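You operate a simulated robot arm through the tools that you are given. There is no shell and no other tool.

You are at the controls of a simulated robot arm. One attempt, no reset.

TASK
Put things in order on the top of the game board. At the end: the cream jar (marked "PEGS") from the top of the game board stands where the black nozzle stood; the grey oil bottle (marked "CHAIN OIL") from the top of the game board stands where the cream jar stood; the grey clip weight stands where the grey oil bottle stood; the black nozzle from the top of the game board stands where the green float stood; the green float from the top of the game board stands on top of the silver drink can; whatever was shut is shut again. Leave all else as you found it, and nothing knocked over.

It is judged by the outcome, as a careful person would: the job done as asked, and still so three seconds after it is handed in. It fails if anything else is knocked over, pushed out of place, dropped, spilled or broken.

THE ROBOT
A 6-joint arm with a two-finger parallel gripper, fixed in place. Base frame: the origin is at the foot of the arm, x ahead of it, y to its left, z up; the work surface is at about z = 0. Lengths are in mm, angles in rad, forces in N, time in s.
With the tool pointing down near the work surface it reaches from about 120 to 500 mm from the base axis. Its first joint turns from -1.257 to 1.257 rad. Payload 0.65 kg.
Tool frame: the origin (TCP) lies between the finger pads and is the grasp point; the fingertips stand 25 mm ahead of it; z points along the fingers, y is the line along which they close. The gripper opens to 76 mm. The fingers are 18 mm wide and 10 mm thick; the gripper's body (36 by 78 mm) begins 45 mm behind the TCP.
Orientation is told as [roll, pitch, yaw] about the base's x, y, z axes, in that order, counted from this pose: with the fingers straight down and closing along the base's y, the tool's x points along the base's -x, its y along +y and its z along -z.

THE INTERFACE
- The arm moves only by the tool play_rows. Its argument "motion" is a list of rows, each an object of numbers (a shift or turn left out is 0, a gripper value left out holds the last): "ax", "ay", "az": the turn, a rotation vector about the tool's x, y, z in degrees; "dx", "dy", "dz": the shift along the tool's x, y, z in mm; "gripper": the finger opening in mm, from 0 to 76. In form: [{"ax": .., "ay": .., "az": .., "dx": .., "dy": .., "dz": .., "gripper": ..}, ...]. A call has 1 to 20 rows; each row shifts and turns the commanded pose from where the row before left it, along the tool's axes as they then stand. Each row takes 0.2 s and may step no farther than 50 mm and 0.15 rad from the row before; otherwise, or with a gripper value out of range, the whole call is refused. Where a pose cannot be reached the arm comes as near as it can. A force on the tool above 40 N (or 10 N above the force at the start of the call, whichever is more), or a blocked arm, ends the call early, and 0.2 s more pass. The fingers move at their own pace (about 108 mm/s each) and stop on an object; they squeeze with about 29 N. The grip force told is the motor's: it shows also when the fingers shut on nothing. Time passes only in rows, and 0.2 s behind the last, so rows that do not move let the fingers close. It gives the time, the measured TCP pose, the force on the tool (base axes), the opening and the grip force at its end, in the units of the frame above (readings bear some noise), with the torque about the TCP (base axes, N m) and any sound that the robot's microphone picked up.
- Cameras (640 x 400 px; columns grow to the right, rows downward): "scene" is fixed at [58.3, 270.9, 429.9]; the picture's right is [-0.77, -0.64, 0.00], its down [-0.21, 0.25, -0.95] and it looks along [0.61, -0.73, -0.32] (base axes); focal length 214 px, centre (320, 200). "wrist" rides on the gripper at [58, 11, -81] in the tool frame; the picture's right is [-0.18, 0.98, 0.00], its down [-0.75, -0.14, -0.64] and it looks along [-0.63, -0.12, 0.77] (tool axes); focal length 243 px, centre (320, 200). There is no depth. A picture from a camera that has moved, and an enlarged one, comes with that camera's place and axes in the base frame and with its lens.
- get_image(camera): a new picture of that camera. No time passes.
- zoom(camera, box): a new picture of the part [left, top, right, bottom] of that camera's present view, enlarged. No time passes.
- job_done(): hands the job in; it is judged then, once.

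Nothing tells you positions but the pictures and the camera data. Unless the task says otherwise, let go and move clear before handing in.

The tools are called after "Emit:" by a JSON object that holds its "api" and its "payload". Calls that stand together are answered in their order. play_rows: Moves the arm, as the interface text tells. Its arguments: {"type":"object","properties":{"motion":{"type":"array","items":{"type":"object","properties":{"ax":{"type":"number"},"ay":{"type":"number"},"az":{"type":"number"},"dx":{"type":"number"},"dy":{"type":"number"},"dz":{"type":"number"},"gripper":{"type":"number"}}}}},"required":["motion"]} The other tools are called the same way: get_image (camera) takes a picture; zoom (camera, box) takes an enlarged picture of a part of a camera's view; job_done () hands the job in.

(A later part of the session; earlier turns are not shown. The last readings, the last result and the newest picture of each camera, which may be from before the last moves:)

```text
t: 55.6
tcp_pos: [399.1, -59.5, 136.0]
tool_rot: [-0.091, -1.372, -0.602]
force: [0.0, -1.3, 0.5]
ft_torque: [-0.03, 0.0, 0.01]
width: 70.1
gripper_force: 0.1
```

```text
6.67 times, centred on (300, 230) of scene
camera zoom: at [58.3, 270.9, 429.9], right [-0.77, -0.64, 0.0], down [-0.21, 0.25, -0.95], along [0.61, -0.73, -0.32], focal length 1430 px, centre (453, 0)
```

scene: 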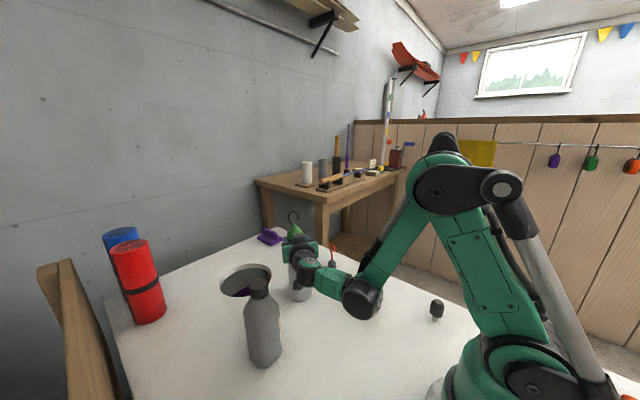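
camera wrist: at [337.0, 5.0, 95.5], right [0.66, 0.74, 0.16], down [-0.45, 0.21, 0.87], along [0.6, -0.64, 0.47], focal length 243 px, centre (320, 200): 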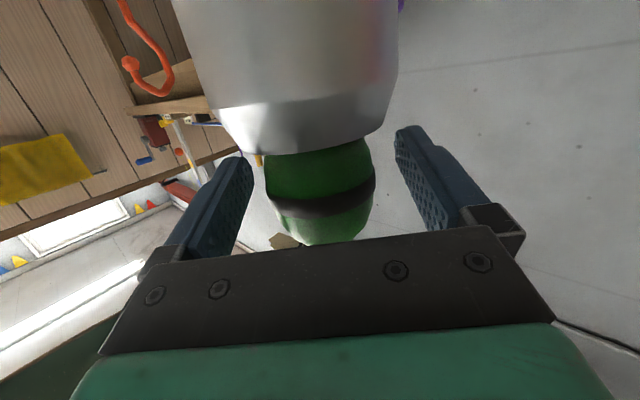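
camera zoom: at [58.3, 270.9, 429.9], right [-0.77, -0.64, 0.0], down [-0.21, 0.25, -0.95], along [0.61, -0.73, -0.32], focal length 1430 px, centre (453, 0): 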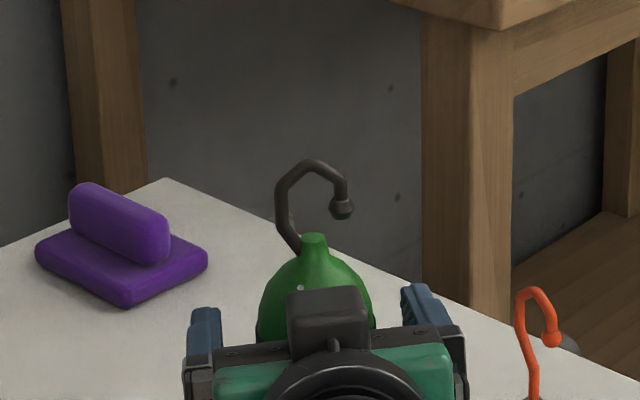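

The float settled upright on the can. I'll open fully and back out along the tool axis.

Emit:
{"api": "play_rows", "payload": {"motion": [{"gripper": 76}, {"dz": -12}, {"dz": -20}, {"dz": -25}, {"dz": -25}, {}]}}

Emit:
{"api": "get_image", "payload": {"camera": "scene"}}

Emit:
{"api": "zoom", "payload": {"camera": "scene", "box": [250, 190, 350, 310]}}

Emit:
{"api": "get_image", "payload": {"camera": "wrist"}}

```text
t: 57.0
tcp_pos: [339.1, -7.7, 154.8]
tool_rot: [-0.092, -1.369, -0.603]
force: [0.2, 0.7, -0.2]
ft_torque: [0.0, 0.0, 0.05]
width: 75.8
gripper_force: 0.1
```

```text
taken
```

scene: 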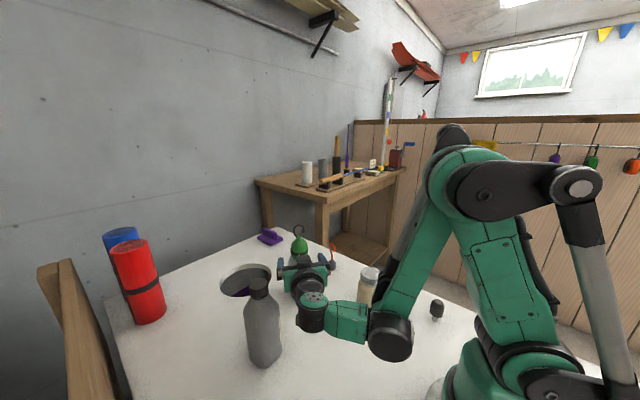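

```text
3.33 times, centred on (300, 250) of scene
camera zoom: at [58.3, 270.9, 429.9], right [-0.77, -0.64, 0.0], down [-0.21, 0.25, -0.95], along [0.61, -0.73, -0.32], focal length 715 px, centre (387, 33)
```

zoom: 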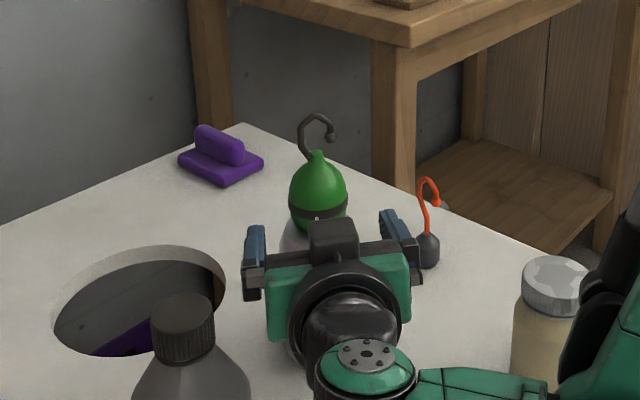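

```text
taken
camera wrist: at [277.0, 57.7, 114.7], right [0.66, 0.74, 0.16], down [-0.45, 0.21, 0.87], along [0.6, -0.64, 0.47], focal length 243 px, centre (320, 200)
```

wrist: 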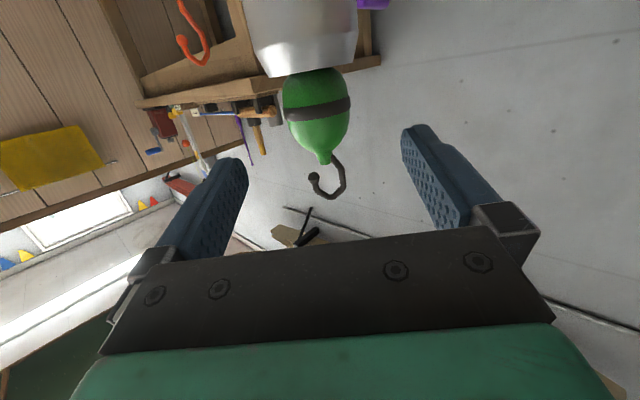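

The float stands upright on the can. Next, the black nozzle: I'll rise and bring the tool back to vertical.

Emit:
{"api": "play_rows", "payload": {"motion": [{"dx": -40, "dz": -8}, {"dx": -40, "dz": -8}, {"ay": 8}, {"ay": 8}, {"ay": 8}, {"ay": 8}, {"ay": 8}, {"ay": 8}, {"ay": 8}, {"ay": 8}, {"ay": 8}, {"ay": 6.5}, {}]}}

Emit:
{"api": "get_image", "payload": {"camera": "scene"}}

Emit:
{"api": "get_image", "payload": {"camera": "wrist"}}

```text
t: 59.8
tcp_pos: [335.1, 17.1, 232.8]
tool_rot: [-0.154, -0.237, -0.687]
force: [0.1, -0.4, 0.4]
ft_torque: [0.0, 0.0, 0.0]
width: 76.2
gripper_force: 0.1
out of reach, approached as far as the arm can: row 10, 11, 12
```

```text
taken
```

scene: 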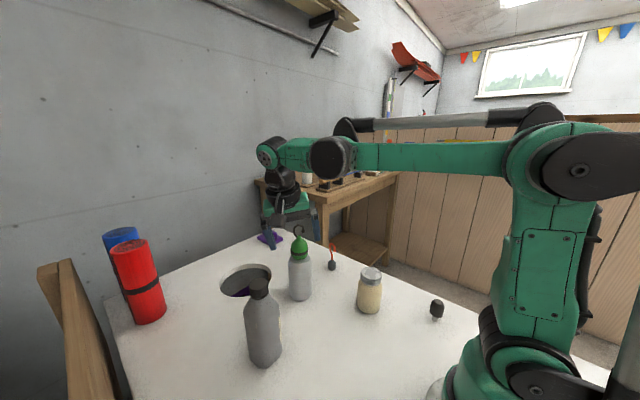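

```text
taken
camera wrist: at [291.7, 82.1, 296.5], right [0.78, 0.62, -0.1], down [0.42, -0.4, 0.82], along [0.46, -0.68, -0.57], focal length 243 px, centre (320, 200)
```

wrist: 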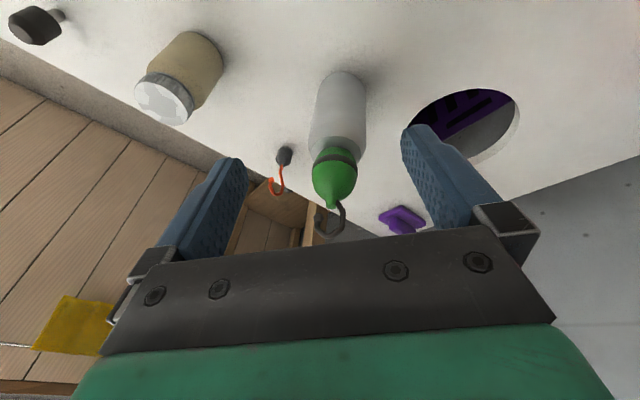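

The tool is not fully vertical yet (reach limit in that pose). I'll pull inward and finish straightening.

Emit:
{"api": "play_rows", "payload": {"motion": [{"dx": 22.3, "dy": -19.5, "dz": -2.5}, {"dx": 22.3, "dy": -19.5, "dz": -2.5}, {"dx": 22.3, "dy": -19.5, "dz": -2.5}, {"ax": -2.8, "ay": 4.6}, {"ax": -2.8, "ay": 4.6}, {"ax": -2.8, "ay": 4.6}, {}]}}

Emit:
{"api": "get_image", "payload": {"camera": "scene"}}

```text
t: 61.4
tcp_pos: [245.4, 17.3, 234.3]
tool_rot: [-0.163, -0.233, -0.687]
force: [0.3, -0.6, -0.6]
ft_torque: [0.02, 0.02, 0.01]
width: 75.8
gripper_force: 0.0
out of reach, approached as far as the arm can: row 4, 5, 6
```

```text
taken
```

scene: 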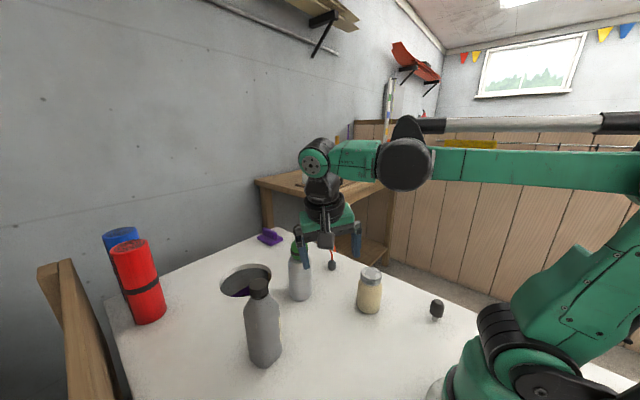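

Emit:
{"api": "play_rows", "payload": {"motion": [{"ax": -3}, {}]}}

Emit:
{"api": "play_rows", "payload": {"motion": [{"ay": 3}, {}]}}

Emit:
{"api": "play_rows", "payload": {"motion": [{"az": -5}, {}]}}

```text
t: 62.0
tcp_pos: [244.7, 20.0, 233.5]
tool_rot: [-0.124, -0.259, -0.685]
force: [0.7, 0.4, 0.2]
ft_torque: [0.01, 0.01, -0.01]
width: 76.2
gripper_force: 0.0
```

```text
t: 62.6
tcp_pos: [244.6, 19.9, 233.5]
tool_rot: [-0.15, -0.241, -0.687]
force: [0.2, 0.8, 0.0]
ft_torque: [0.0, -0.01, 0.02]
width: 75.9
gripper_force: 0.0
out of reach, approached as far as the arm can: row 1
```

```text
t: 63.2
tcp_pos: [245.5, 17.3, 234.2]
tool_rot: [-0.172, -0.225, -0.597]
force: [-0.7, 0.1, 0.3]
ft_torque: [-0.01, -0.02, -0.01]
width: 76.1
gripper_force: 0.0
```

A wrist joint has wound to its limit on the way back. I'll unwind it by re-tilting to horizontal at a safe height, yawing back the other way, and then straightening.

Emit:
{"api": "play_rows", "payload": {"motion": [{"dx": -28.8, "dy": 14.6, "dz": -0.7}, {"dx": -28.8, "dy": 14.6, "dz": -0.7}, {"dx": -28.8, "dy": 14.6, "dz": -0.7}, {"ay": -7.5}, {"ay": -7.5}, {"ay": -7.5}, {"ay": -7.5}, {"ay": -7.5}, {"ay": -7.5}, {"ay": -7.5}, {"ay": -7.5}, {"ay": -7.5}, {"ay": -7.5}, {}]}}

Emit:
{"api": "get_image", "payload": {"camera": "wrist"}}

Emit:
{"api": "get_image", "payload": {"camera": "scene"}}

```text
t: 66.2
tcp_pos: [340.8, 5.1, 247.2]
tool_rot: [-1.386, -1.401, 0.747]
force: [0.3, -0.1, -0.2]
ft_torque: [0.0, -0.03, 0.01]
width: 76.2
gripper_force: 0.1
```

```text
taken
camera wrist: at [275.9, 55.2, 192.6], right [0.6, 0.8, 0.02], down [-0.5, 0.36, 0.79], along [0.62, -0.48, 0.62], focal length 243 px, centre (320, 200)
```

wrist: 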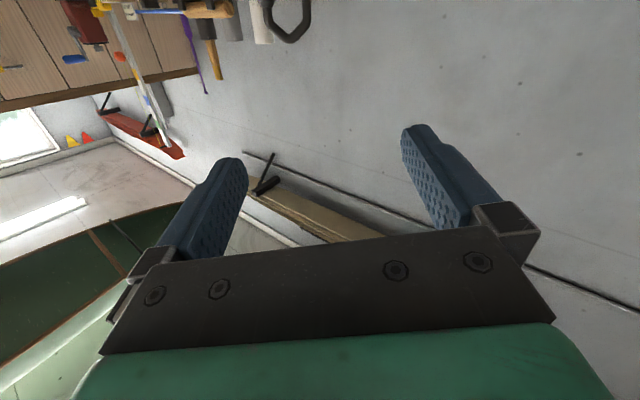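

```text
taken
```

scene: 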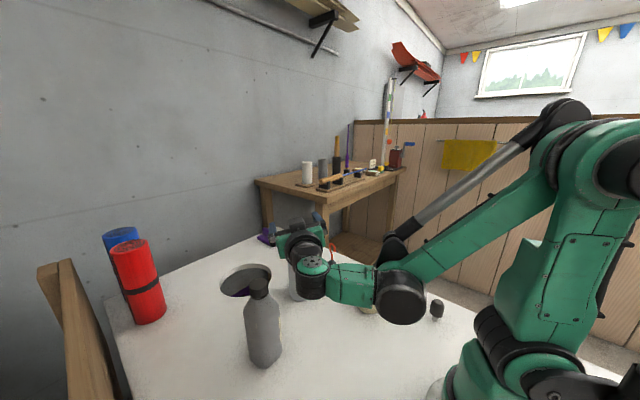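

Emit:
{"api": "play_rows", "payload": {"motion": [{"az": 4.85}, {"az": 4.85}, {"ax": -7.5}, {"ax": -7.5}, {"ax": -7.5}, {"ax": -7.5}, {"ax": -7.5}, {"ax": -7.5}, {}]}}

Emit:
{"api": "get_image", "payload": {"camera": "wrist"}}

Emit:
{"api": "get_image", "payload": {"camera": "scene"}}

```text
t: 68.2
tcp_pos: [341.2, 6.1, 244.2]
tool_rot: [0.848, -1.538, -0.703]
force: [1.2, 0.3, 0.4]
ft_torque: [0.01, -0.03, 0.02]
width: 75.7
gripper_force: 0.1
out of reach, approached as far as the arm can: row 7
```

```text
taken
camera wrist: at [258.4, 5.8, 189.9], right [-0.13, 0.97, 0.21], down [-0.6, -0.25, 0.76], along [0.79, -0.02, 0.61], focal length 243 px, centre (320, 200)
```

wrist: 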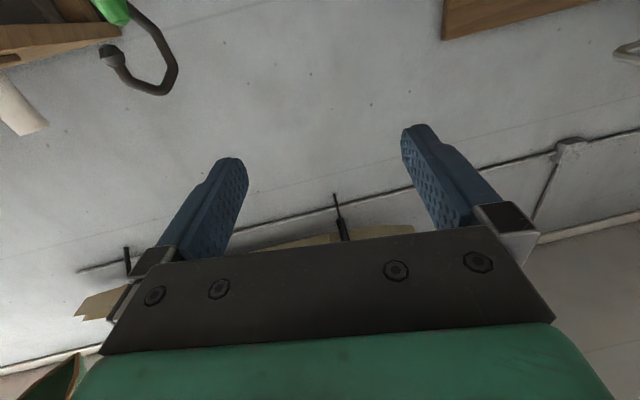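

```text
taken
```

scene: 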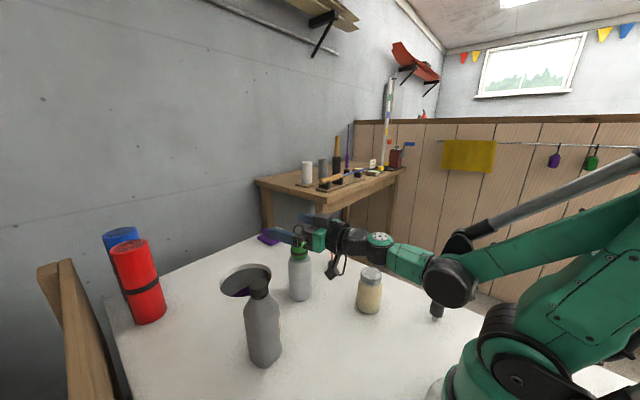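

Unwound to azimuth +8°. Now straightening to vertical.

Emit:
{"api": "play_rows", "payload": {"motion": [{"ay": 7.5}, {"ay": 7.5}, {"ay": 7.5}, {"ay": 7.5}, {"ay": 7.5}, {"ay": 7.5}, {"ay": 7.5}, {"ay": 7.5}, {"ay": 7.5}, {"ay": 7.5}, {"ay": 7.5}, {"ay": 6.5}, {}]}}

Emit:
{"api": "get_image", "payload": {"camera": "scene"}}

```text
t: 71.0
tcp_pos: [340.2, 7.7, 244.4]
tool_rot: [0.026, 0.004, 0.144]
force: [-0.1, -0.4, 0.3]
ft_torque: [0.0, 0.0, 0.02]
width: 76.0
gripper_force: 0.1
```

```text
taken
```

scene: 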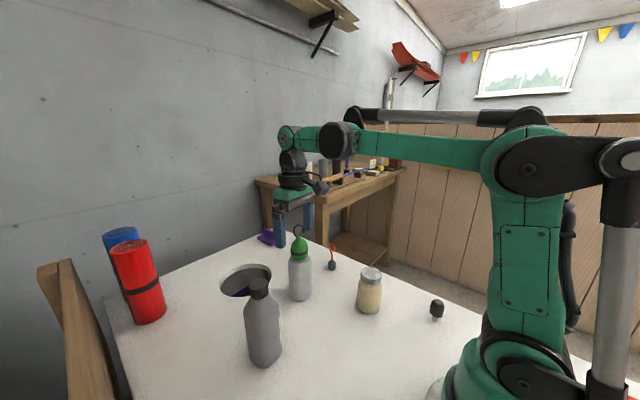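

Tool is vertical again. Now moving over toward the nozzle at (99, −200) at safe height, with yaw 0.

Emit:
{"api": "play_rows", "payload": {"motion": [{"az": 8.2, "ax": 1.4}, {"dx": 34.4, "dy": -29.7}, {"dx": 34.4, "dy": -29.7}, {"dx": 34.4, "dy": -29.7}, {"dx": 34.4, "dy": -29.7}, {"dx": 34.4, "dy": -29.7}, {"dx": 34.4, "dy": -29.7}, {"dx": 34.4, "dy": -29.7}, {}]}}

Emit:
{"api": "get_image", "payload": {"camera": "wrist"}}

Emit:
{"api": "get_image", "payload": {"camera": "scene"}}

```text
t: 73.0
tcp_pos: [97.6, -203.1, 245.0]
tool_rot: [0.0, 0.005, 0.002]
force: [-0.2, -0.6, 0.2]
ft_torque: [0.02, 0.02, 0.0]
width: 75.9
gripper_force: 0.1
```

```text
taken
camera wrist: at [40.4, -192.3, 327.2], right [0.18, 0.98, 0.0], down [0.76, -0.14, 0.64], along [0.63, -0.12, -0.77], focal length 243 px, centre (320, 200)
```

wrist: 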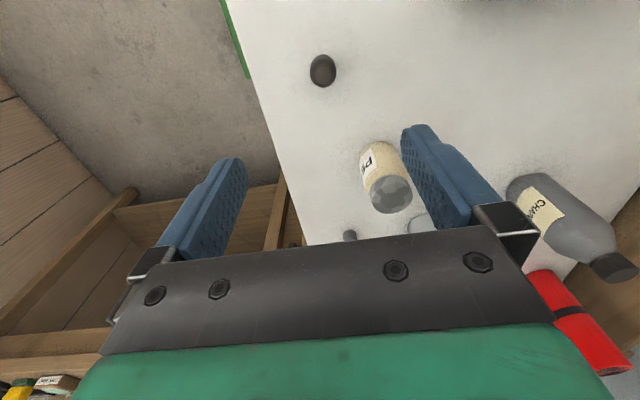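

```text
taken
```

scene: 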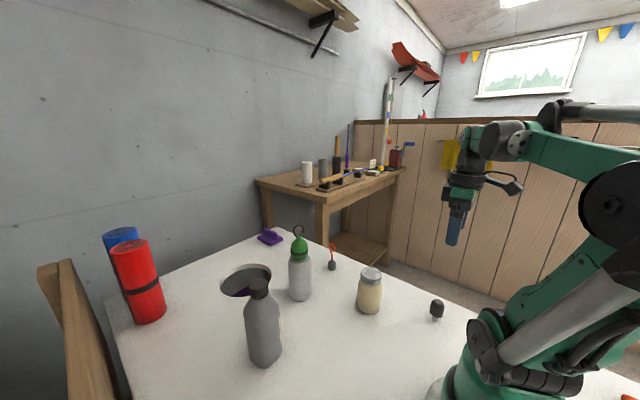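

The nozzle appears at about (101, −200). I'll descend to z≈130 above it for a precise look.

Emit:
{"api": "play_rows", "payload": {"motion": [{"dz": 40, "dx": -2, "dy": 2}, {"dz": 40}, {"dz": 30}, {}]}}

Emit:
{"api": "get_image", "payload": {"camera": "wrist"}}

Emit:
{"api": "zoom", "payload": {"camera": "wrist", "box": [250, 20, 390, 140]}}

Emit:
{"api": "zoom", "payload": {"camera": "scene", "box": [390, 250, 490, 340]}}

```text
t: 74.0
tcp_pos: [97.4, -200.2, 136.1]
tool_rot: [0.0, 0.003, 0.003]
force: [-0.6, -0.5, -0.1]
ft_torque: [0.02, 0.01, 0.0]
width: 76.0
gripper_force: 0.1
```

```text
taken
camera wrist: at [41.3, -189.4, 217.0], right [0.18, 0.98, 0.0], down [0.76, -0.14, 0.64], along [0.63, -0.12, -0.77], focal length 243 px, centre (320, 200)
```

wrist: 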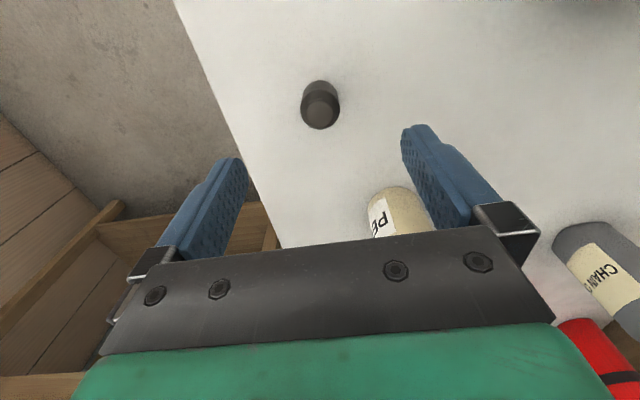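

```text
3.33 times, centred on (320, 80) of wrist
camera zoom: at [41.3, -189.4, 217.0], right [0.18, 0.98, 0.0], down [0.76, -0.14, 0.64], along [0.63, -0.12, -0.77], focal length 809 px, centre (320, 600)
```

zoom: 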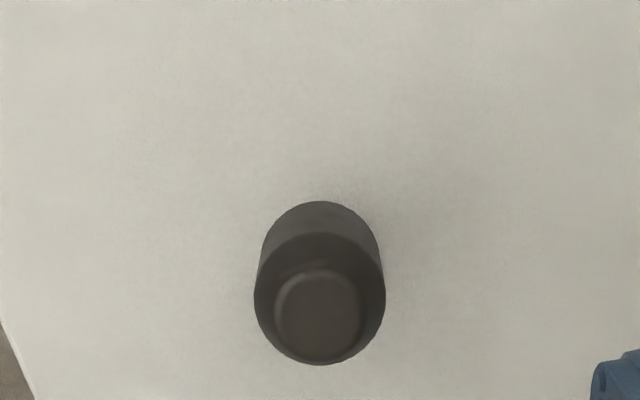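

```text
4.44 times, centred on (440, 295) of scene
camera zoom: at [58.3, 270.9, 429.9], right [-0.77, -0.64, 0.0], down [-0.21, 0.25, -0.95], along [0.61, -0.73, -0.32], focal length 953 px, centre (-213, -222)
```

zoom: 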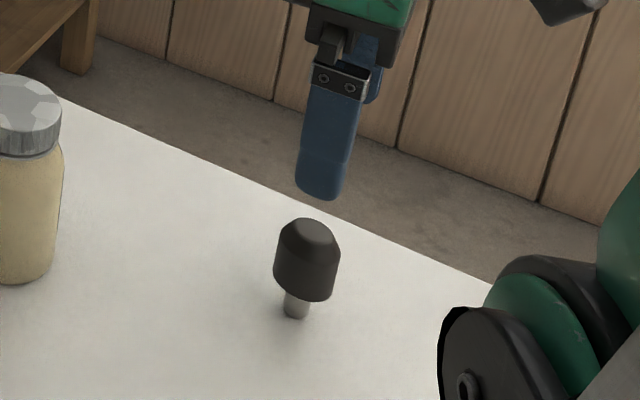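

Nozzle measured at ≈(101, −200), head 29 mm wide spanning z≈17–52. Descending to grip height z≈37.

Emit:
{"api": "play_rows", "payload": {"motion": [{"dx": -3.4, "dz": 30}, {"dz": 30}, {"dz": 25}, {}]}}

Emit:
{"api": "get_image", "payload": {"camera": "wrist"}}

Emit:
{"api": "zoom", "payload": {"camera": "scene", "box": [390, 250, 490, 340]}}

```text
t: 75.0
tcp_pos: [104.3, -199.4, 51.0]
tool_rot: [0.0, 0.005, 0.003]
force: [1.0, 0.3, -0.1]
ft_torque: [0.02, 0.02, -0.04]
width: 76.2
gripper_force: 0.0
```

```text
taken
camera wrist: at [46.7, -188.3, 133.1], right [0.18, 0.98, 0.0], down [0.76, -0.14, 0.64], along [0.63, -0.12, -0.77], focal length 243 px, centre (320, 200)
```

wrist: 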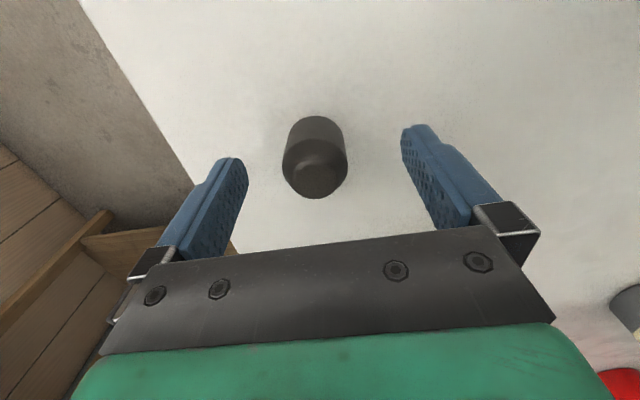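

```text
4.44 times, centred on (440, 295) of scene
camera zoom: at [58.3, 270.9, 429.9], right [-0.77, -0.64, 0.0], down [-0.21, 0.25, -0.95], along [0.61, -0.73, -0.32], focal length 953 px, centre (-213, -222)
```

zoom: 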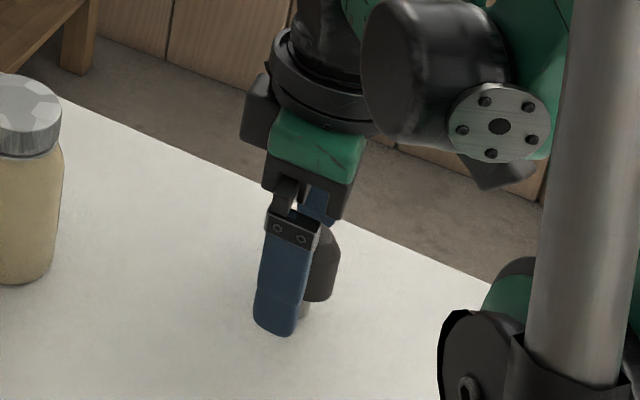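

Well aligned. Lowering to z≈37 and closing on the nozzle head.

Emit:
{"api": "play_rows", "payload": {"motion": [{"dx": 1.5, "dy": -0.8, "dz": 7}, {"dz": 7}, {}]}}

Emit:
{"api": "play_rows", "payload": {"motion": [{"gripper": 55}, {"gripper": 40}, {"gripper": 30}, {"gripper": 22}, {}, {}]}}

Emit:
{"api": "get_image", "payload": {"camera": "wrist"}}

```text
t: 75.8
tcp_pos: [102.8, -199.8, 37.2]
tool_rot: [0.0, 0.005, 0.002]
force: [0.0, 0.4, 0.3]
ft_torque: [-0.03, -0.01, 0.0]
width: 75.9
gripper_force: 0.1
```

```text
t: 77.2
tcp_pos: [101.4, -199.3, 36.5]
tool_rot: [-0.001, 0.004, 0.001]
force: [0.2, -0.2, 0.1]
ft_torque: [-0.04, 0.01, -0.01]
width: 26.6
gripper_force: 28.6
```

```text
taken
camera wrist: at [45.5, -189.7, 118.7], right [0.18, 0.98, 0.0], down [0.76, -0.14, 0.64], along [0.63, -0.12, -0.77], focal length 243 px, centre (320, 200)
```

wrist: 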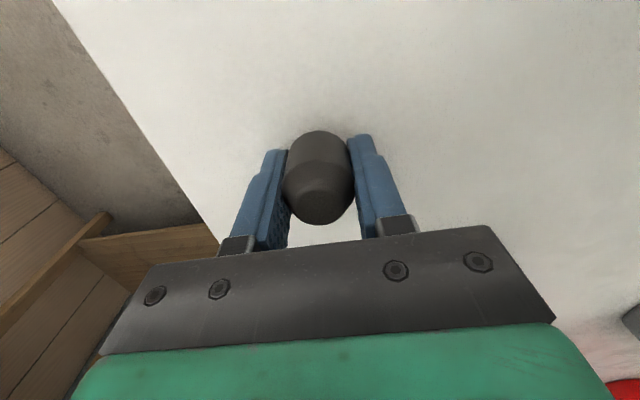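

Gripped (26.6 mm). Lifting and carrying the nozzle high over to the float's former spot at (380, 219.5).

Emit:
{"api": "play_rows", "payload": {"motion": [{"dz": -10}, {"dz": -40}, {"dz": -40}, {"dz": -40}, {"dz": -40}, {"dz": -38}, {"dx": -21.3, "dy": 40}, {"dx": -21.3, "dy": 40}, {"dx": -21.3, "dy": 40}, {"dx": -21.3, "dy": 40}, {"dx": -21.3, "dy": 40}, {"dx": -21.3, "dy": 40}, {"dx": -20, "dy": 33, "dz": 1}, {"dx": -20, "dy": 33, "dz": 1}, {"dx": -20, "dy": 33, "dz": 1}, {"dx": -20, "dy": 33, "dz": 1}, {"dx": -20, "dy": 33, "dz": 1}, {}]}}

Emit:
{"api": "get_image", "payload": {"camera": "scene"}}

Emit:
{"api": "get_image", "payload": {"camera": "wrist"}}

```text
t: 81.0
tcp_pos: [329.9, 208.1, 236.8]
tool_rot: [0.0, 0.005, 0.003]
force: [-0.9, -0.3, -1.5]
ft_torque: [-0.03, -0.02, 0.02]
width: 26.7
gripper_force: 28.6
```

```text
taken
```

scene: 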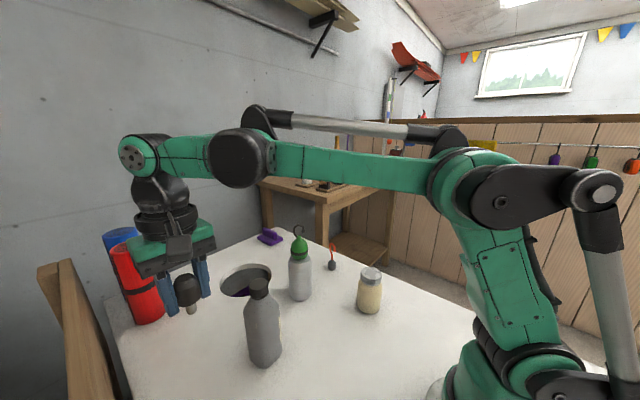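

```text
taken
camera wrist: at [272.9, 217.3, 318.4], right [0.18, 0.98, 0.0], down [0.76, -0.14, 0.64], along [0.63, -0.12, -0.77], focal length 243 px, centre (320, 200)
```

wrist: 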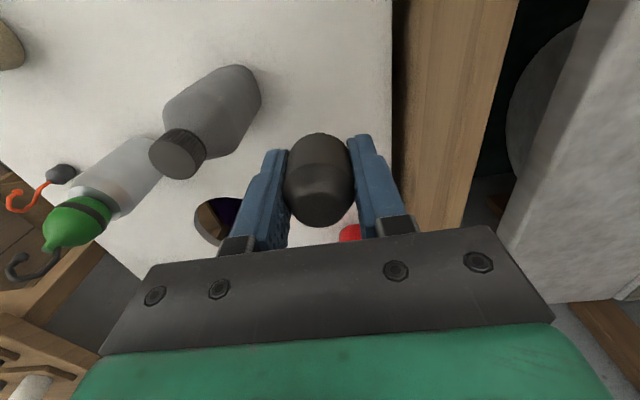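

The nozzle is steady and the float still stands on the can. Moving to above (380, 219.5) and descending.

Emit:
{"api": "play_rows", "payload": {"motion": [{"dx": -25, "dy": 6, "dz": 20}, {"dx": -25, "dy": 6, "dz": 20}, {"dz": 35}, {"dz": 35}, {"dz": 35}, {}]}}

Emit:
{"api": "get_image", "payload": {"camera": "scene"}}

Emit:
{"api": "get_image", "payload": {"camera": "wrist"}}

```text
t: 82.4
tcp_pos: [380.8, 216.7, 92.3]
tool_rot: [-0.001, 0.006, 0.002]
force: [0.0, 1.0, -0.3]
ft_torque: [-0.06, 0.01, 0.0]
width: 26.6
gripper_force: 29.3
```

```text
taken
```

scene: 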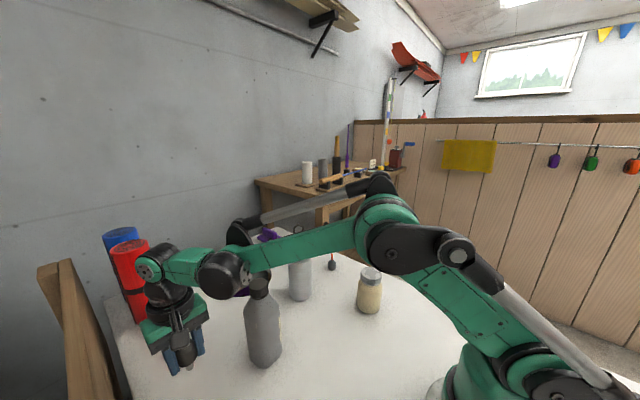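

```text
taken
camera wrist: at [324.2, 226.8, 173.6], right [0.18, 0.98, 0.0], down [0.76, -0.14, 0.64], along [0.63, -0.12, -0.77], focal length 243 px, centre (320, 200)
```

wrist: 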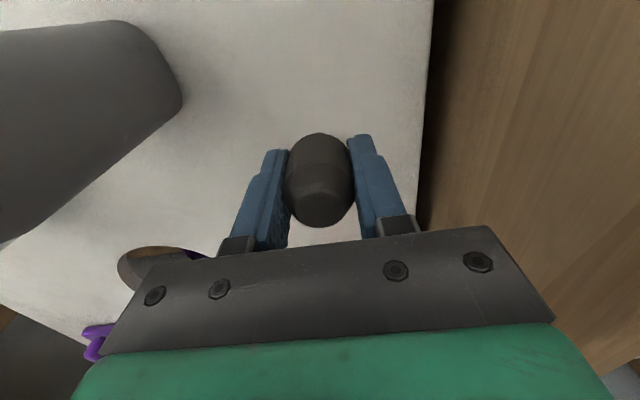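

Emit:
{"api": "play_rows", "payload": {"motion": [{"dx": 1, "dy": 3, "dz": 20}, {"dz": 20}, {"dz": 11}, {}]}}

Emit:
{"api": "play_rows", "payload": {"motion": [{"dz": 2}, {}]}}

Emit:
{"api": "play_rows", "payload": {"motion": [{"dz": 1.2}, {}]}}

```text
t: 83.4
tcp_pos: [380.3, 218.5, 43.2]
tool_rot: [0.001, 0.005, 0.0]
force: [-0.3, -0.4, -0.7]
ft_torque: [-0.02, 0.01, 0.01]
width: 26.9
gripper_force: 28.8
```

```text
t: 84.0
tcp_pos: [379.7, 220.2, 41.2]
tool_rot: [0.001, 0.006, 0.003]
force: [-0.1, -0.4, -0.9]
ft_torque: [0.0, -0.03, 0.0]
width: 26.3
gripper_force: 29.1
```

```text
t: 84.6
tcp_pos: [378.8, 219.1, 41.8]
tool_rot: [-0.001, 0.004, 0.003]
force: [0.2, 0.2, -0.2]
ft_torque: [-0.02, -0.04, 0.0]
width: 26.8
gripper_force: 28.6
```

Emit:
{"api": "play_rows", "payload": {"motion": [{"dz": 1.2}, {}]}}

Emit:
{"api": "play_rows", "payload": {"motion": [{"dz": 1}, {}]}}

Emit:
{"api": "play_rows", "payload": {"motion": [{"dz": 0.8}, {}]}}

```text
t: 85.2
tcp_pos: [379.5, 220.2, 38.6]
tool_rot: [0.0, 0.006, 0.002]
force: [-0.4, 0.3, -0.4]
ft_torque: [0.02, 0.0, 0.01]
width: 26.9
gripper_force: 28.5
```

```text
t: 85.8
tcp_pos: [379.1, 219.3, 37.5]
tool_rot: [0.002, 0.006, 0.0]
force: [-0.3, -0.7, -0.5]
ft_torque: [0.02, 0.0, 0.01]
width: 26.8
gripper_force: 29.0
```

```text
t: 86.4
tcp_pos: [378.3, 220.5, 36.7]
tool_rot: [-0.001, 0.006, 0.002]
force: [-0.7, -0.6, 0.1]
ft_torque: [0.01, 0.02, 0.0]
width: 26.5
gripper_force: 29.2
```

Emit:
{"api": "play_rows", "payload": {"motion": [{"dz": 0.5}, {}]}}

Emit:
{"api": "play_rows", "payload": {"motion": [{"dz": 0.5}, {}]}}

Emit:
{"api": "zoom", "payload": {"camera": "scene", "box": [150, 330, 250, 400]}}

```text
t: 87.0
tcp_pos: [379.4, 220.3, 37.6]
tool_rot: [0.0, 0.007, 0.001]
force: [-1.0, 2.8, 20.0]
ft_torque: [0.12, 0.08, 0.01]
width: 26.7
gripper_force: 28.8
```

```text
t: 87.6
tcp_pos: [379.1, 219.3, 36.4]
tool_rot: [-0.001, 0.005, 0.003]
force: [-1.7, -0.7, 28.6]
ft_torque: [0.0, 0.14, 0.01]
width: 26.5
gripper_force: 28.4
```

```text
5.71 times, centred on (200, 365) of scene
camera zoom: at [58.2, 270.9, 429.9], right [-0.77, -0.64, 0.0], down [-0.21, 0.25, -0.95], along [0.61, -0.73, -0.32], focal length 1226 px, centre (1006, -743)
```

zoom: 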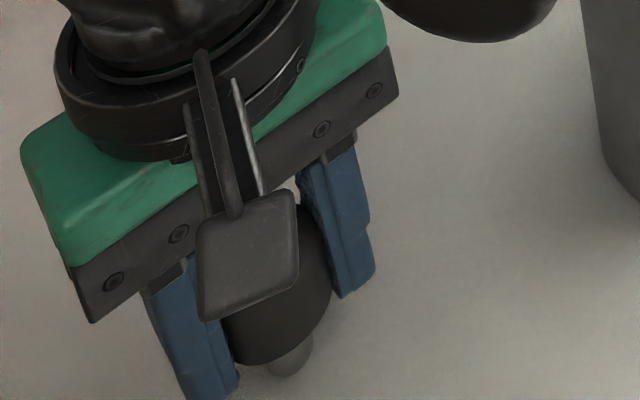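

Contact on the board. I'll ease off ~0.8 mm and release the nozzle.

Emit:
{"api": "play_rows", "payload": {"motion": [{"dz": -0.8}, {}]}}

Emit:
{"api": "play_rows", "payload": {"motion": [{"gripper": 28}, {"gripper": 30}, {"gripper": 34}, {"gripper": 44}, {"gripper": 60}, {"gripper": 76}, {}, {}]}}

Emit:
{"api": "get_image", "payload": {"camera": "wrist"}}

```text
t: 88.2
tcp_pos: [380.1, 218.7, 36.8]
tool_rot: [0.002, 0.005, 0.004]
force: [-0.5, -0.3, -0.9]
ft_torque: [-0.01, -0.01, -0.01]
width: 26.6
gripper_force: 29.2
```

```text
t: 90.0
tcp_pos: [380.1, 219.5, 36.1]
tool_rot: [0.0, 0.006, 0.003]
force: [0.7, 0.5, 0.1]
ft_torque: [-0.04, 0.0, 0.01]
width: 75.9
gripper_force: 0.1
```

```text
taken
camera wrist: at [322.4, 229.8, 118.3], right [0.18, 0.98, 0.0], down [0.76, -0.14, 0.64], along [0.63, -0.12, -0.77], focal length 243 px, centre (320, 200)
```

wrist: 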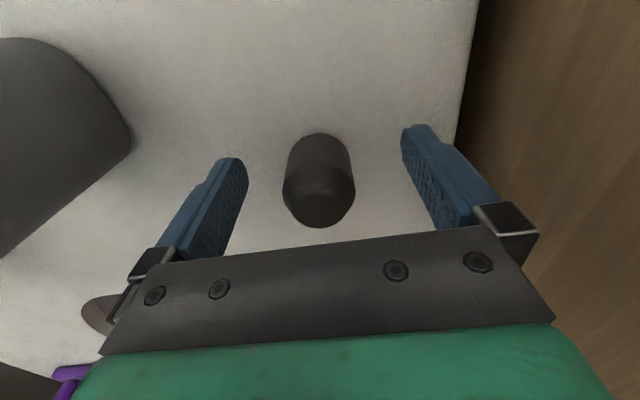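

The nozzle stands on its own. Lifting straight up and checking.

Emit:
{"api": "play_rows", "payload": {"motion": [{"dz": -15}, {"dz": -35}, {"dz": -40}, {"dz": -40}, {"dz": -35, "dx": 20}, {"dz": -20, "dx": 35}, {}]}}

Emit:
{"api": "get_image", "payload": {"camera": "scene"}}

Emit:
{"api": "get_image", "payload": {"camera": "wrist"}}

```text
t: 91.6
tcp_pos: [325.9, 218.2, 220.9]
tool_rot: [0.0, 0.005, 0.003]
force: [0.2, 0.1, 0.1]
ft_torque: [0.03, -0.01, -0.02]
width: 76.0
gripper_force: 0.0
```

```text
taken
```

scene: 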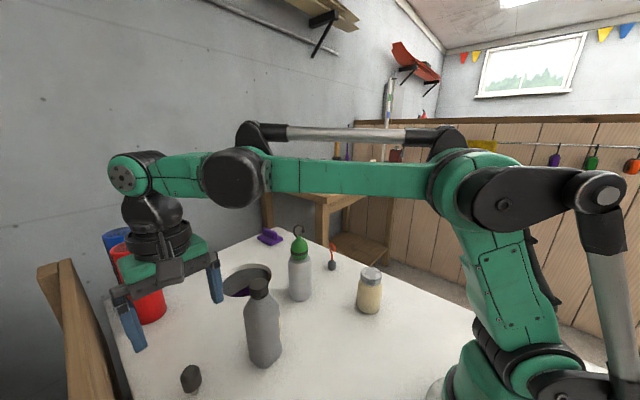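

```text
taken
camera wrist: at [267.9, 229.1, 302.4], right [0.18, 0.98, 0.0], down [0.76, -0.14, 0.64], along [0.63, -0.12, -0.77], focal length 243 px, centre (320, 200)
```

wrist: 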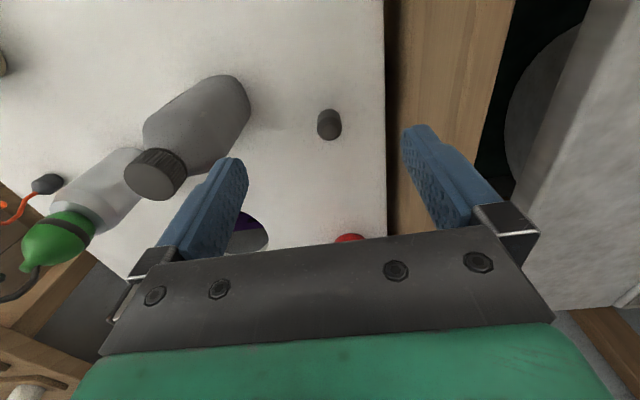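

The nozzle stands at the float's old spot. Next the jar: moving above (237, −134) to measure it.

Emit:
{"api": "play_rows", "payload": {"motion": [{"dz": -10}, {"dx": 11.1, "dy": -44}, {"dx": 11.1, "dy": -44}, {"dx": 11.1, "dy": -44}, {"dx": 11.1, "dy": -44}, {"dx": 11.1, "dy": -44}, {"dx": 11.1, "dy": -44}, {"dx": 11.1, "dy": -44}, {"dx": 11.1, "dy": -44}, {"dz": 20}, {}]}}

Emit:
{"api": "get_image", "payload": {"camera": "wrist"}}

Emit:
{"api": "zoom", "payload": {"camera": "wrist", "box": [240, 0, 400, 130]}}

Emit:
{"api": "zoom", "payload": {"camera": "scene", "box": [320, 250, 420, 330]}}

```text
t: 94.0
tcp_pos: [239.2, -133.7, 213.2]
tool_rot: [-0.001, 0.006, 0.003]
force: [0.8, 0.5, 0.7]
ft_torque: [0.0, -0.02, 0.04]
width: 76.2
gripper_force: 0.1
```

```text
taken
camera wrist: at [181.1, -122.9, 293.5], right [0.18, 0.98, 0.0], down [0.76, -0.14, 0.64], along [0.63, -0.12, -0.77], focal length 243 px, centre (320, 200)
```

wrist: 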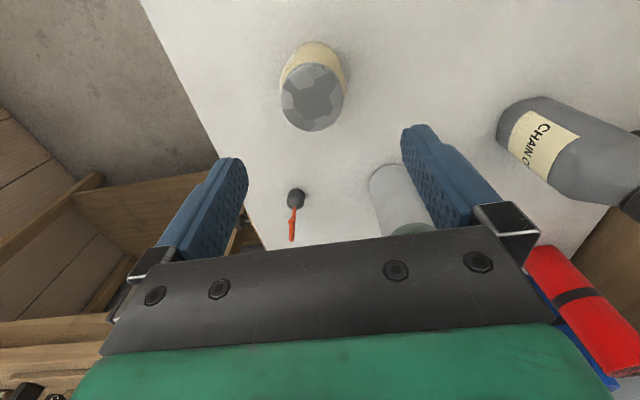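

```text
3.08 times, centred on (320, 65) of wrist
camera zoom: at [181.1, -122.9, 293.5], right [0.18, 0.98, 0.0], down [0.76, -0.14, 0.64], along [0.63, -0.12, -0.77], focal length 746 px, centre (320, 615)
```

zoom: 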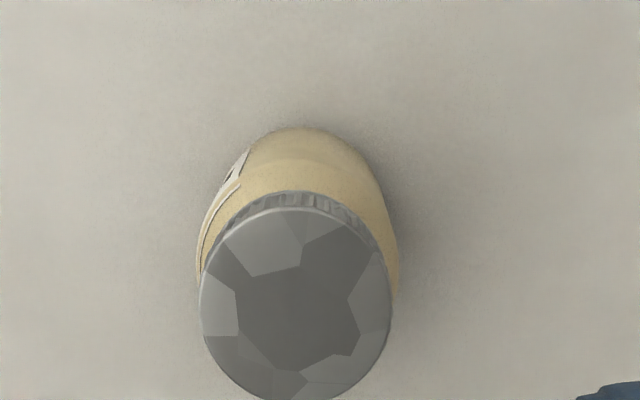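

```text
5.00 times, centred on (370, 290) of scene
camera zoom: at [58.3, 270.9, 429.9], right [-0.77, -0.64, 0.0], down [-0.21, 0.25, -0.95], along [0.61, -0.73, -0.32], focal length 1072 px, centre (70, -250)
```

zoom: 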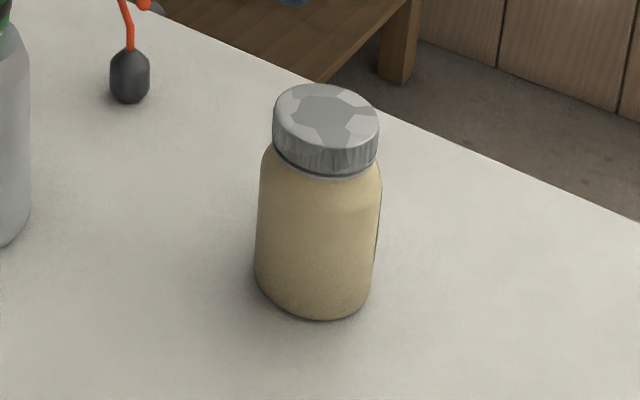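

Jar measured at ≈(241, −140) from the wrist view, ~61 mm wide, ~99 mm tall. Moving over it and descending to just above the lid for a check.

Emit:
{"api": "play_rows", "payload": {"motion": [{"dx": -2, "dy": -6, "dz": 30}, {"dz": 40}, {}]}}

Emit:
{"api": "get_image", "payload": {"camera": "wrist"}}

Emit:
{"api": "zoom", "payload": {"camera": "wrist", "box": [200, 40, 440, 240]}}

Emit:
{"api": "zoom", "payload": {"camera": "scene", "box": [300, 210, 440, 330]}}

```text
t: 94.8
tcp_pos: [239.4, -138.9, 141.0]
tool_rot: [-0.001, 0.005, 0.003]
force: [-0.5, -0.1, 0.9]
ft_torque: [-0.01, -0.04, 0.03]
width: 75.8
gripper_force: 0.2
```

```text
taken
camera wrist: at [181.3, -128.9, 223.9], right [0.18, 0.98, 0.0], down [0.76, -0.14, 0.64], along [0.63, -0.12, -0.77], focal length 243 px, centre (320, 200)
```

wrist: 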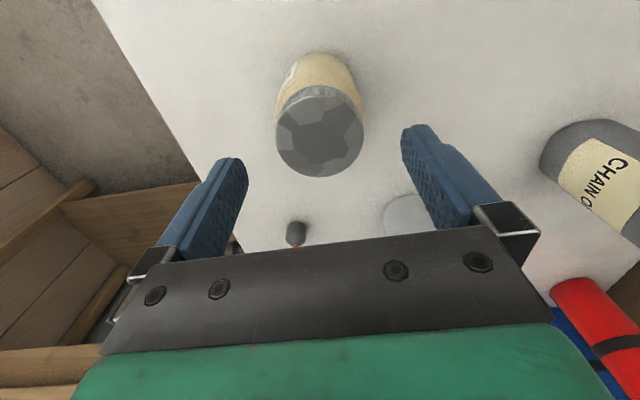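

```text
2.00 times, centred on (320, 140) of wrist
camera zoom: at [181.3, -128.9, 223.9], right [0.18, 0.98, 0.0], down [0.76, -0.14, 0.64], along [0.63, -0.12, -0.77], focal length 485 px, centre (320, 320)
```

zoom: 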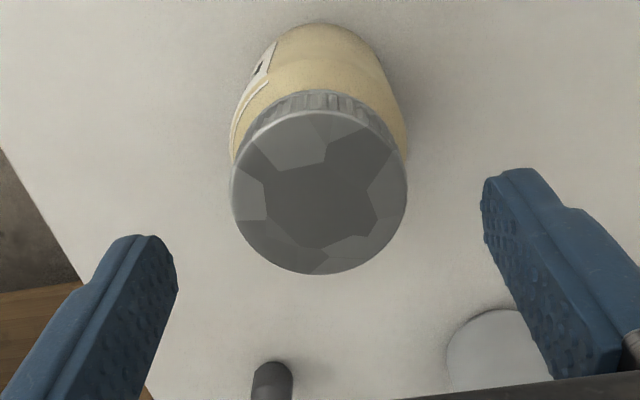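

```text
3.33 times, centred on (370, 270) of scene
camera zoom: at [58.3, 270.9, 429.9], right [-0.77, -0.64, 0.0], down [-0.21, 0.25, -0.95], along [0.61, -0.73, -0.32], focal length 715 px, centre (153, -33)
```

zoom: 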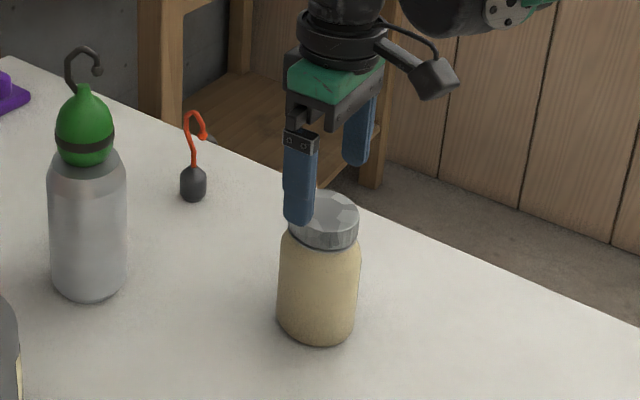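

Centred within a millimetre. Descending around the jar to z≈63 and checking before closing.

Emit:
{"api": "play_rows", "payload": {"motion": [{"dy": -0.6, "dz": 25}, {"dz": 20}, {}]}}

Emit:
{"api": "get_image", "payload": {"camera": "wrist"}}

Emit:
{"api": "play_rows", "payload": {"motion": [{"dz": 15}, {"dz": 12}, {"dz": 6}, {}]}}

Emit:
{"api": "get_image", "payload": {"camera": "wrist"}}

Emit:
{"api": "zoom", "payload": {"camera": "scene", "box": [300, 210, 440, 330]}}

```text
t: 95.6
tcp_pos: [240.6, -139.9, 97.3]
tool_rot: [0.0, 0.003, 0.001]
force: [-0.1, 0.6, 0.1]
ft_torque: [0.01, 0.04, 0.02]
width: 76.0
gripper_force: 0.0
```

```text
taken
camera wrist: at [181.9, -130.1, 179.6], right [0.18, 0.98, 0.0], down [0.76, -0.14, 0.64], along [0.63, -0.12, -0.77], focal length 243 px, centre (320, 200)
```

wrist: 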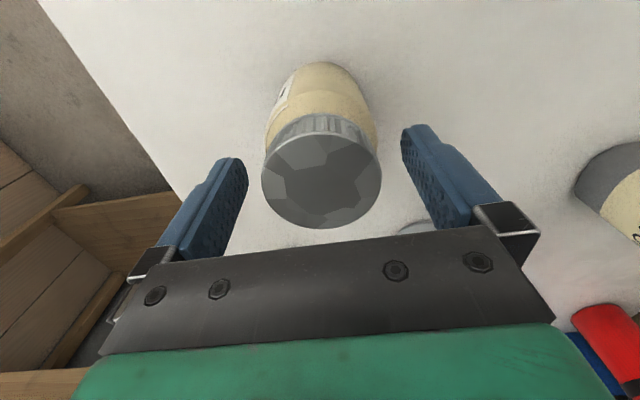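

```text
t: 96.6
tcp_pos: [236.9, -139.4, 65.1]
tool_rot: [0.0, 0.006, 0.0]
force: [1.2, -1.2, -0.2]
ft_torque: [-0.03, 0.02, -0.01]
width: 75.9
gripper_force: 0.2
```

```text
taken
camera wrist: at [181.1, -129.3, 146.1], right [0.18, 0.98, 0.0], down [0.76, -0.14, 0.64], along [0.63, -0.12, -0.77], focal length 243 px, centre (320, 200)
```

wrist: 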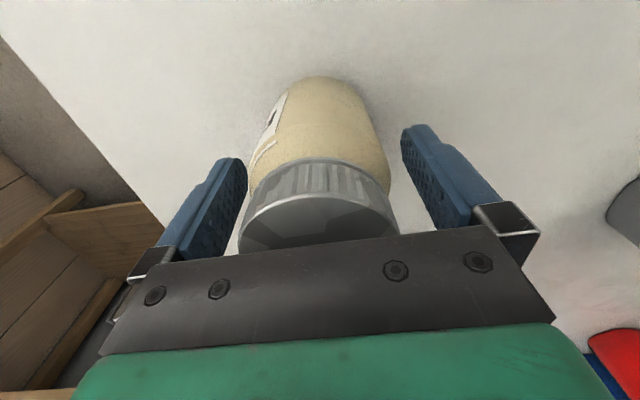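

```text
3.33 times, centred on (370, 270) of scene
camera zoom: at [58.3, 270.9, 429.9], right [-0.77, -0.64, 0.0], down [-0.21, 0.25, -0.95], along [0.61, -0.73, -0.32], focal length 715 px, centre (153, -33)
```

zoom: 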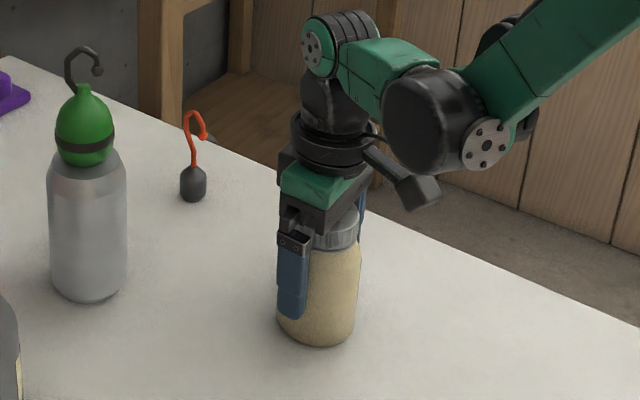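

The fingers straddle the jar body. Closing now.

Emit:
{"api": "play_rows", "payload": {"motion": [{"gripper": 70}, {"gripper": 64}, {"gripper": 58}, {"gripper": 52}, {}, {}]}}

Emit:
{"api": "get_image", "payload": {"camera": "wrist"}}

```text
t: 98.0
tcp_pos: [239.1, -139.5, 64.4]
tool_rot: [0.0, 0.005, 0.003]
force: [-0.7, -0.6, 1.3]
ft_torque: [-0.04, 0.02, 0.02]
width: 57.2
gripper_force: 28.8
```

```text
taken
camera wrist: at [181.1, -129.3, 146.3], right [0.18, 0.98, 0.0], down [0.76, -0.14, 0.64], along [0.63, -0.12, -0.77], focal length 243 px, centre (320, 200)
```

wrist: 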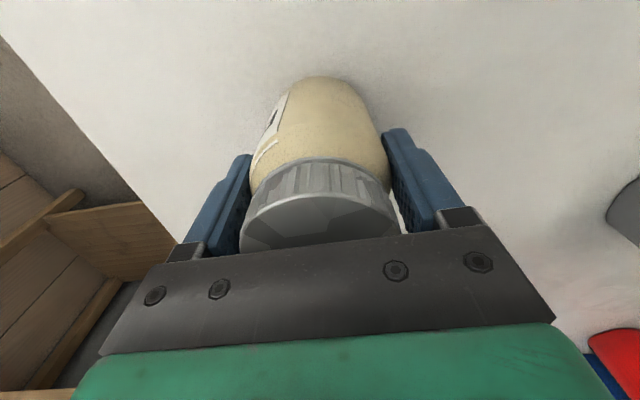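

Jar gripped (57 mm). Lifting and carrying it to the nozzle's former spot (102, −200).

Emit:
{"api": "play_rows", "payload": {"motion": [{"dz": -5}, {"dz": -20}, {"dz": -30}, {"dx": 34.2, "dy": -15.1}, {"dx": 34.2, "dy": -15.1}, {"dx": 34.2, "dy": -15.1}, {"dx": 34.2, "dy": -15.1}, {}]}}

Emit:
{"api": "get_image", "payload": {"camera": "scene"}}

Emit:
{"api": "get_image", "payload": {"camera": "wrist"}}

```text
t: 99.8
tcp_pos: [102.6, -200.6, 119.2]
tool_rot: [0.0, 0.005, 0.001]
force: [0.6, 0.3, -1.9]
ft_torque: [0.02, 0.03, 0.0]
width: 57.0
gripper_force: 29.1
```

```text
taken
```

scene: 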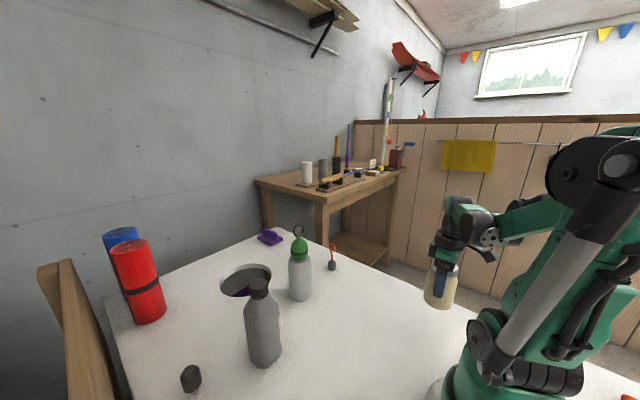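

```text
taken
camera wrist: at [44.1, -189.4, 200.3], right [0.18, 0.98, 0.0], down [0.76, -0.14, 0.64], along [0.63, -0.12, -0.77], focal length 243 px, centre (320, 200)
```

wrist: 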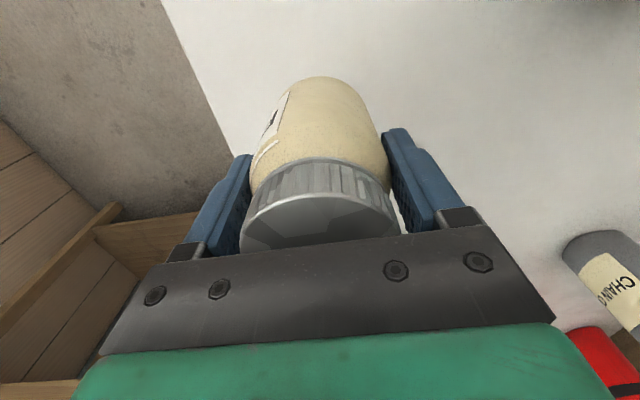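

Jar is over the target. Lowering to the board, slowing near contact (expected at TCP z≈64).

Emit:
{"api": "play_rows", "payload": {"motion": [{"dy": 0.5, "dz": 20}, {"dz": 20}, {"dz": 10}, {"dz": 2}, {}]}}

Emit:
{"api": "play_rows", "payload": {"motion": [{"dz": 1}, {}]}}

Emit:
{"api": "play_rows", "payload": {"motion": [{"dz": 1}, {}]}}

Emit:
{"api": "play_rows", "payload": {"motion": [{"dz": 0.7}, {}]}}

```text
t: 101.0
tcp_pos: [101.6, -199.7, 67.5]
tool_rot: [-0.001, 0.005, 0.002]
force: [-0.5, 0.0, -2.3]
ft_torque: [-0.01, 0.03, -0.02]
width: 56.9
gripper_force: 28.6
```

```text
t: 101.6
tcp_pos: [101.5, -197.8, 67.9]
tool_rot: [0.001, 0.005, 0.002]
force: [-0.1, 0.1, -2.1]
ft_torque: [-0.02, -0.01, 0.01]
width: 56.8
gripper_force: 29.0
```

```text
t: 102.2
tcp_pos: [101.0, -199.5, 65.0]
tool_rot: [0.0, 0.005, 0.002]
force: [0.1, -0.2, -2.8]
ft_torque: [0.02, -0.03, 0.02]
width: 57.0
gripper_force: 29.2
```

```text
t: 102.8
tcp_pos: [100.2, -198.6, 66.0]
tool_rot: [0.0, 0.005, 0.002]
force: [-0.2, 0.2, -3.2]
ft_torque: [0.0, -0.01, -0.02]
width: 57.1
gripper_force: 29.5
```

Emit:
{"api": "play_rows", "payload": {"motion": [{"dz": 0.7}, {}]}}

Emit:
{"api": "play_rows", "payload": {"motion": [{"dz": 0.6}, {}]}}

Emit:
{"api": "play_rows", "payload": {"motion": [{"dz": 0.5}, {}]}}

```text
t: 103.4
tcp_pos: [99.8, -199.2, 64.5]
tool_rot: [0.0, 0.006, 0.002]
force: [-0.2, 0.5, -2.2]
ft_torque: [0.07, -0.04, 0.01]
width: 57.1
gripper_force: 29.1
```

```text
t: 104.0
tcp_pos: [101.0, -201.2, 65.1]
tool_rot: [-0.001, 0.006, 0.002]
force: [-4.2, 2.9, 30.4]
ft_torque: [0.12, 0.1, 0.11]
width: 57.1
gripper_force: 29.6
```

```text
t: 104.6
tcp_pos: [101.5, -199.4, 64.1]
tool_rot: [0.001, 0.004, 0.002]
force: [-7.1, 9.9, 26.8]
ft_torque: [0.3, 0.01, 0.03]
width: 57.2
gripper_force: 29.1
```

Contact. Easing off ~0.7 mm and releasing the jar.

Emit:
{"api": "play_rows", "payload": {"motion": [{"dz": -0.8}, {}]}}

Emit:
{"api": "play_rows", "payload": {"motion": [{"gripper": 58}, {"gripper": 60}, {"gripper": 64}, {"gripper": 70}, {"gripper": 76}, {}, {}]}}

Emit:
{"api": "get_image", "payload": {"camera": "wrist"}}

```text
t: 105.2
tcp_pos: [101.1, -200.4, 64.4]
tool_rot: [-0.001, 0.004, 0.003]
force: [0.5, -0.1, -2.7]
ft_torque: [0.0, -0.03, 0.01]
width: 56.9
gripper_force: 29.2
```

```text
t: 106.8
tcp_pos: [101.9, -200.5, 64.2]
tool_rot: [0.001, 0.006, 0.003]
force: [0.5, 0.4, -0.5]
ft_torque: [-0.01, -0.03, -0.02]
width: 75.9
gripper_force: 0.0
```

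```text
taken
camera wrist: at [44.5, -189.4, 146.1], right [0.18, 0.98, 0.0], down [0.76, -0.14, 0.64], along [0.63, -0.12, -0.77], focal length 243 px, centre (320, 200)
```

wrist: 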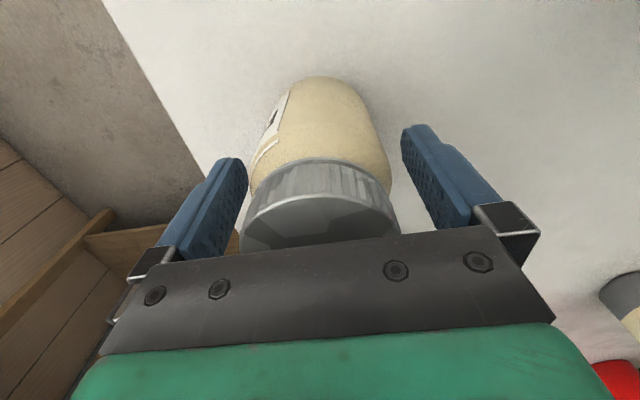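

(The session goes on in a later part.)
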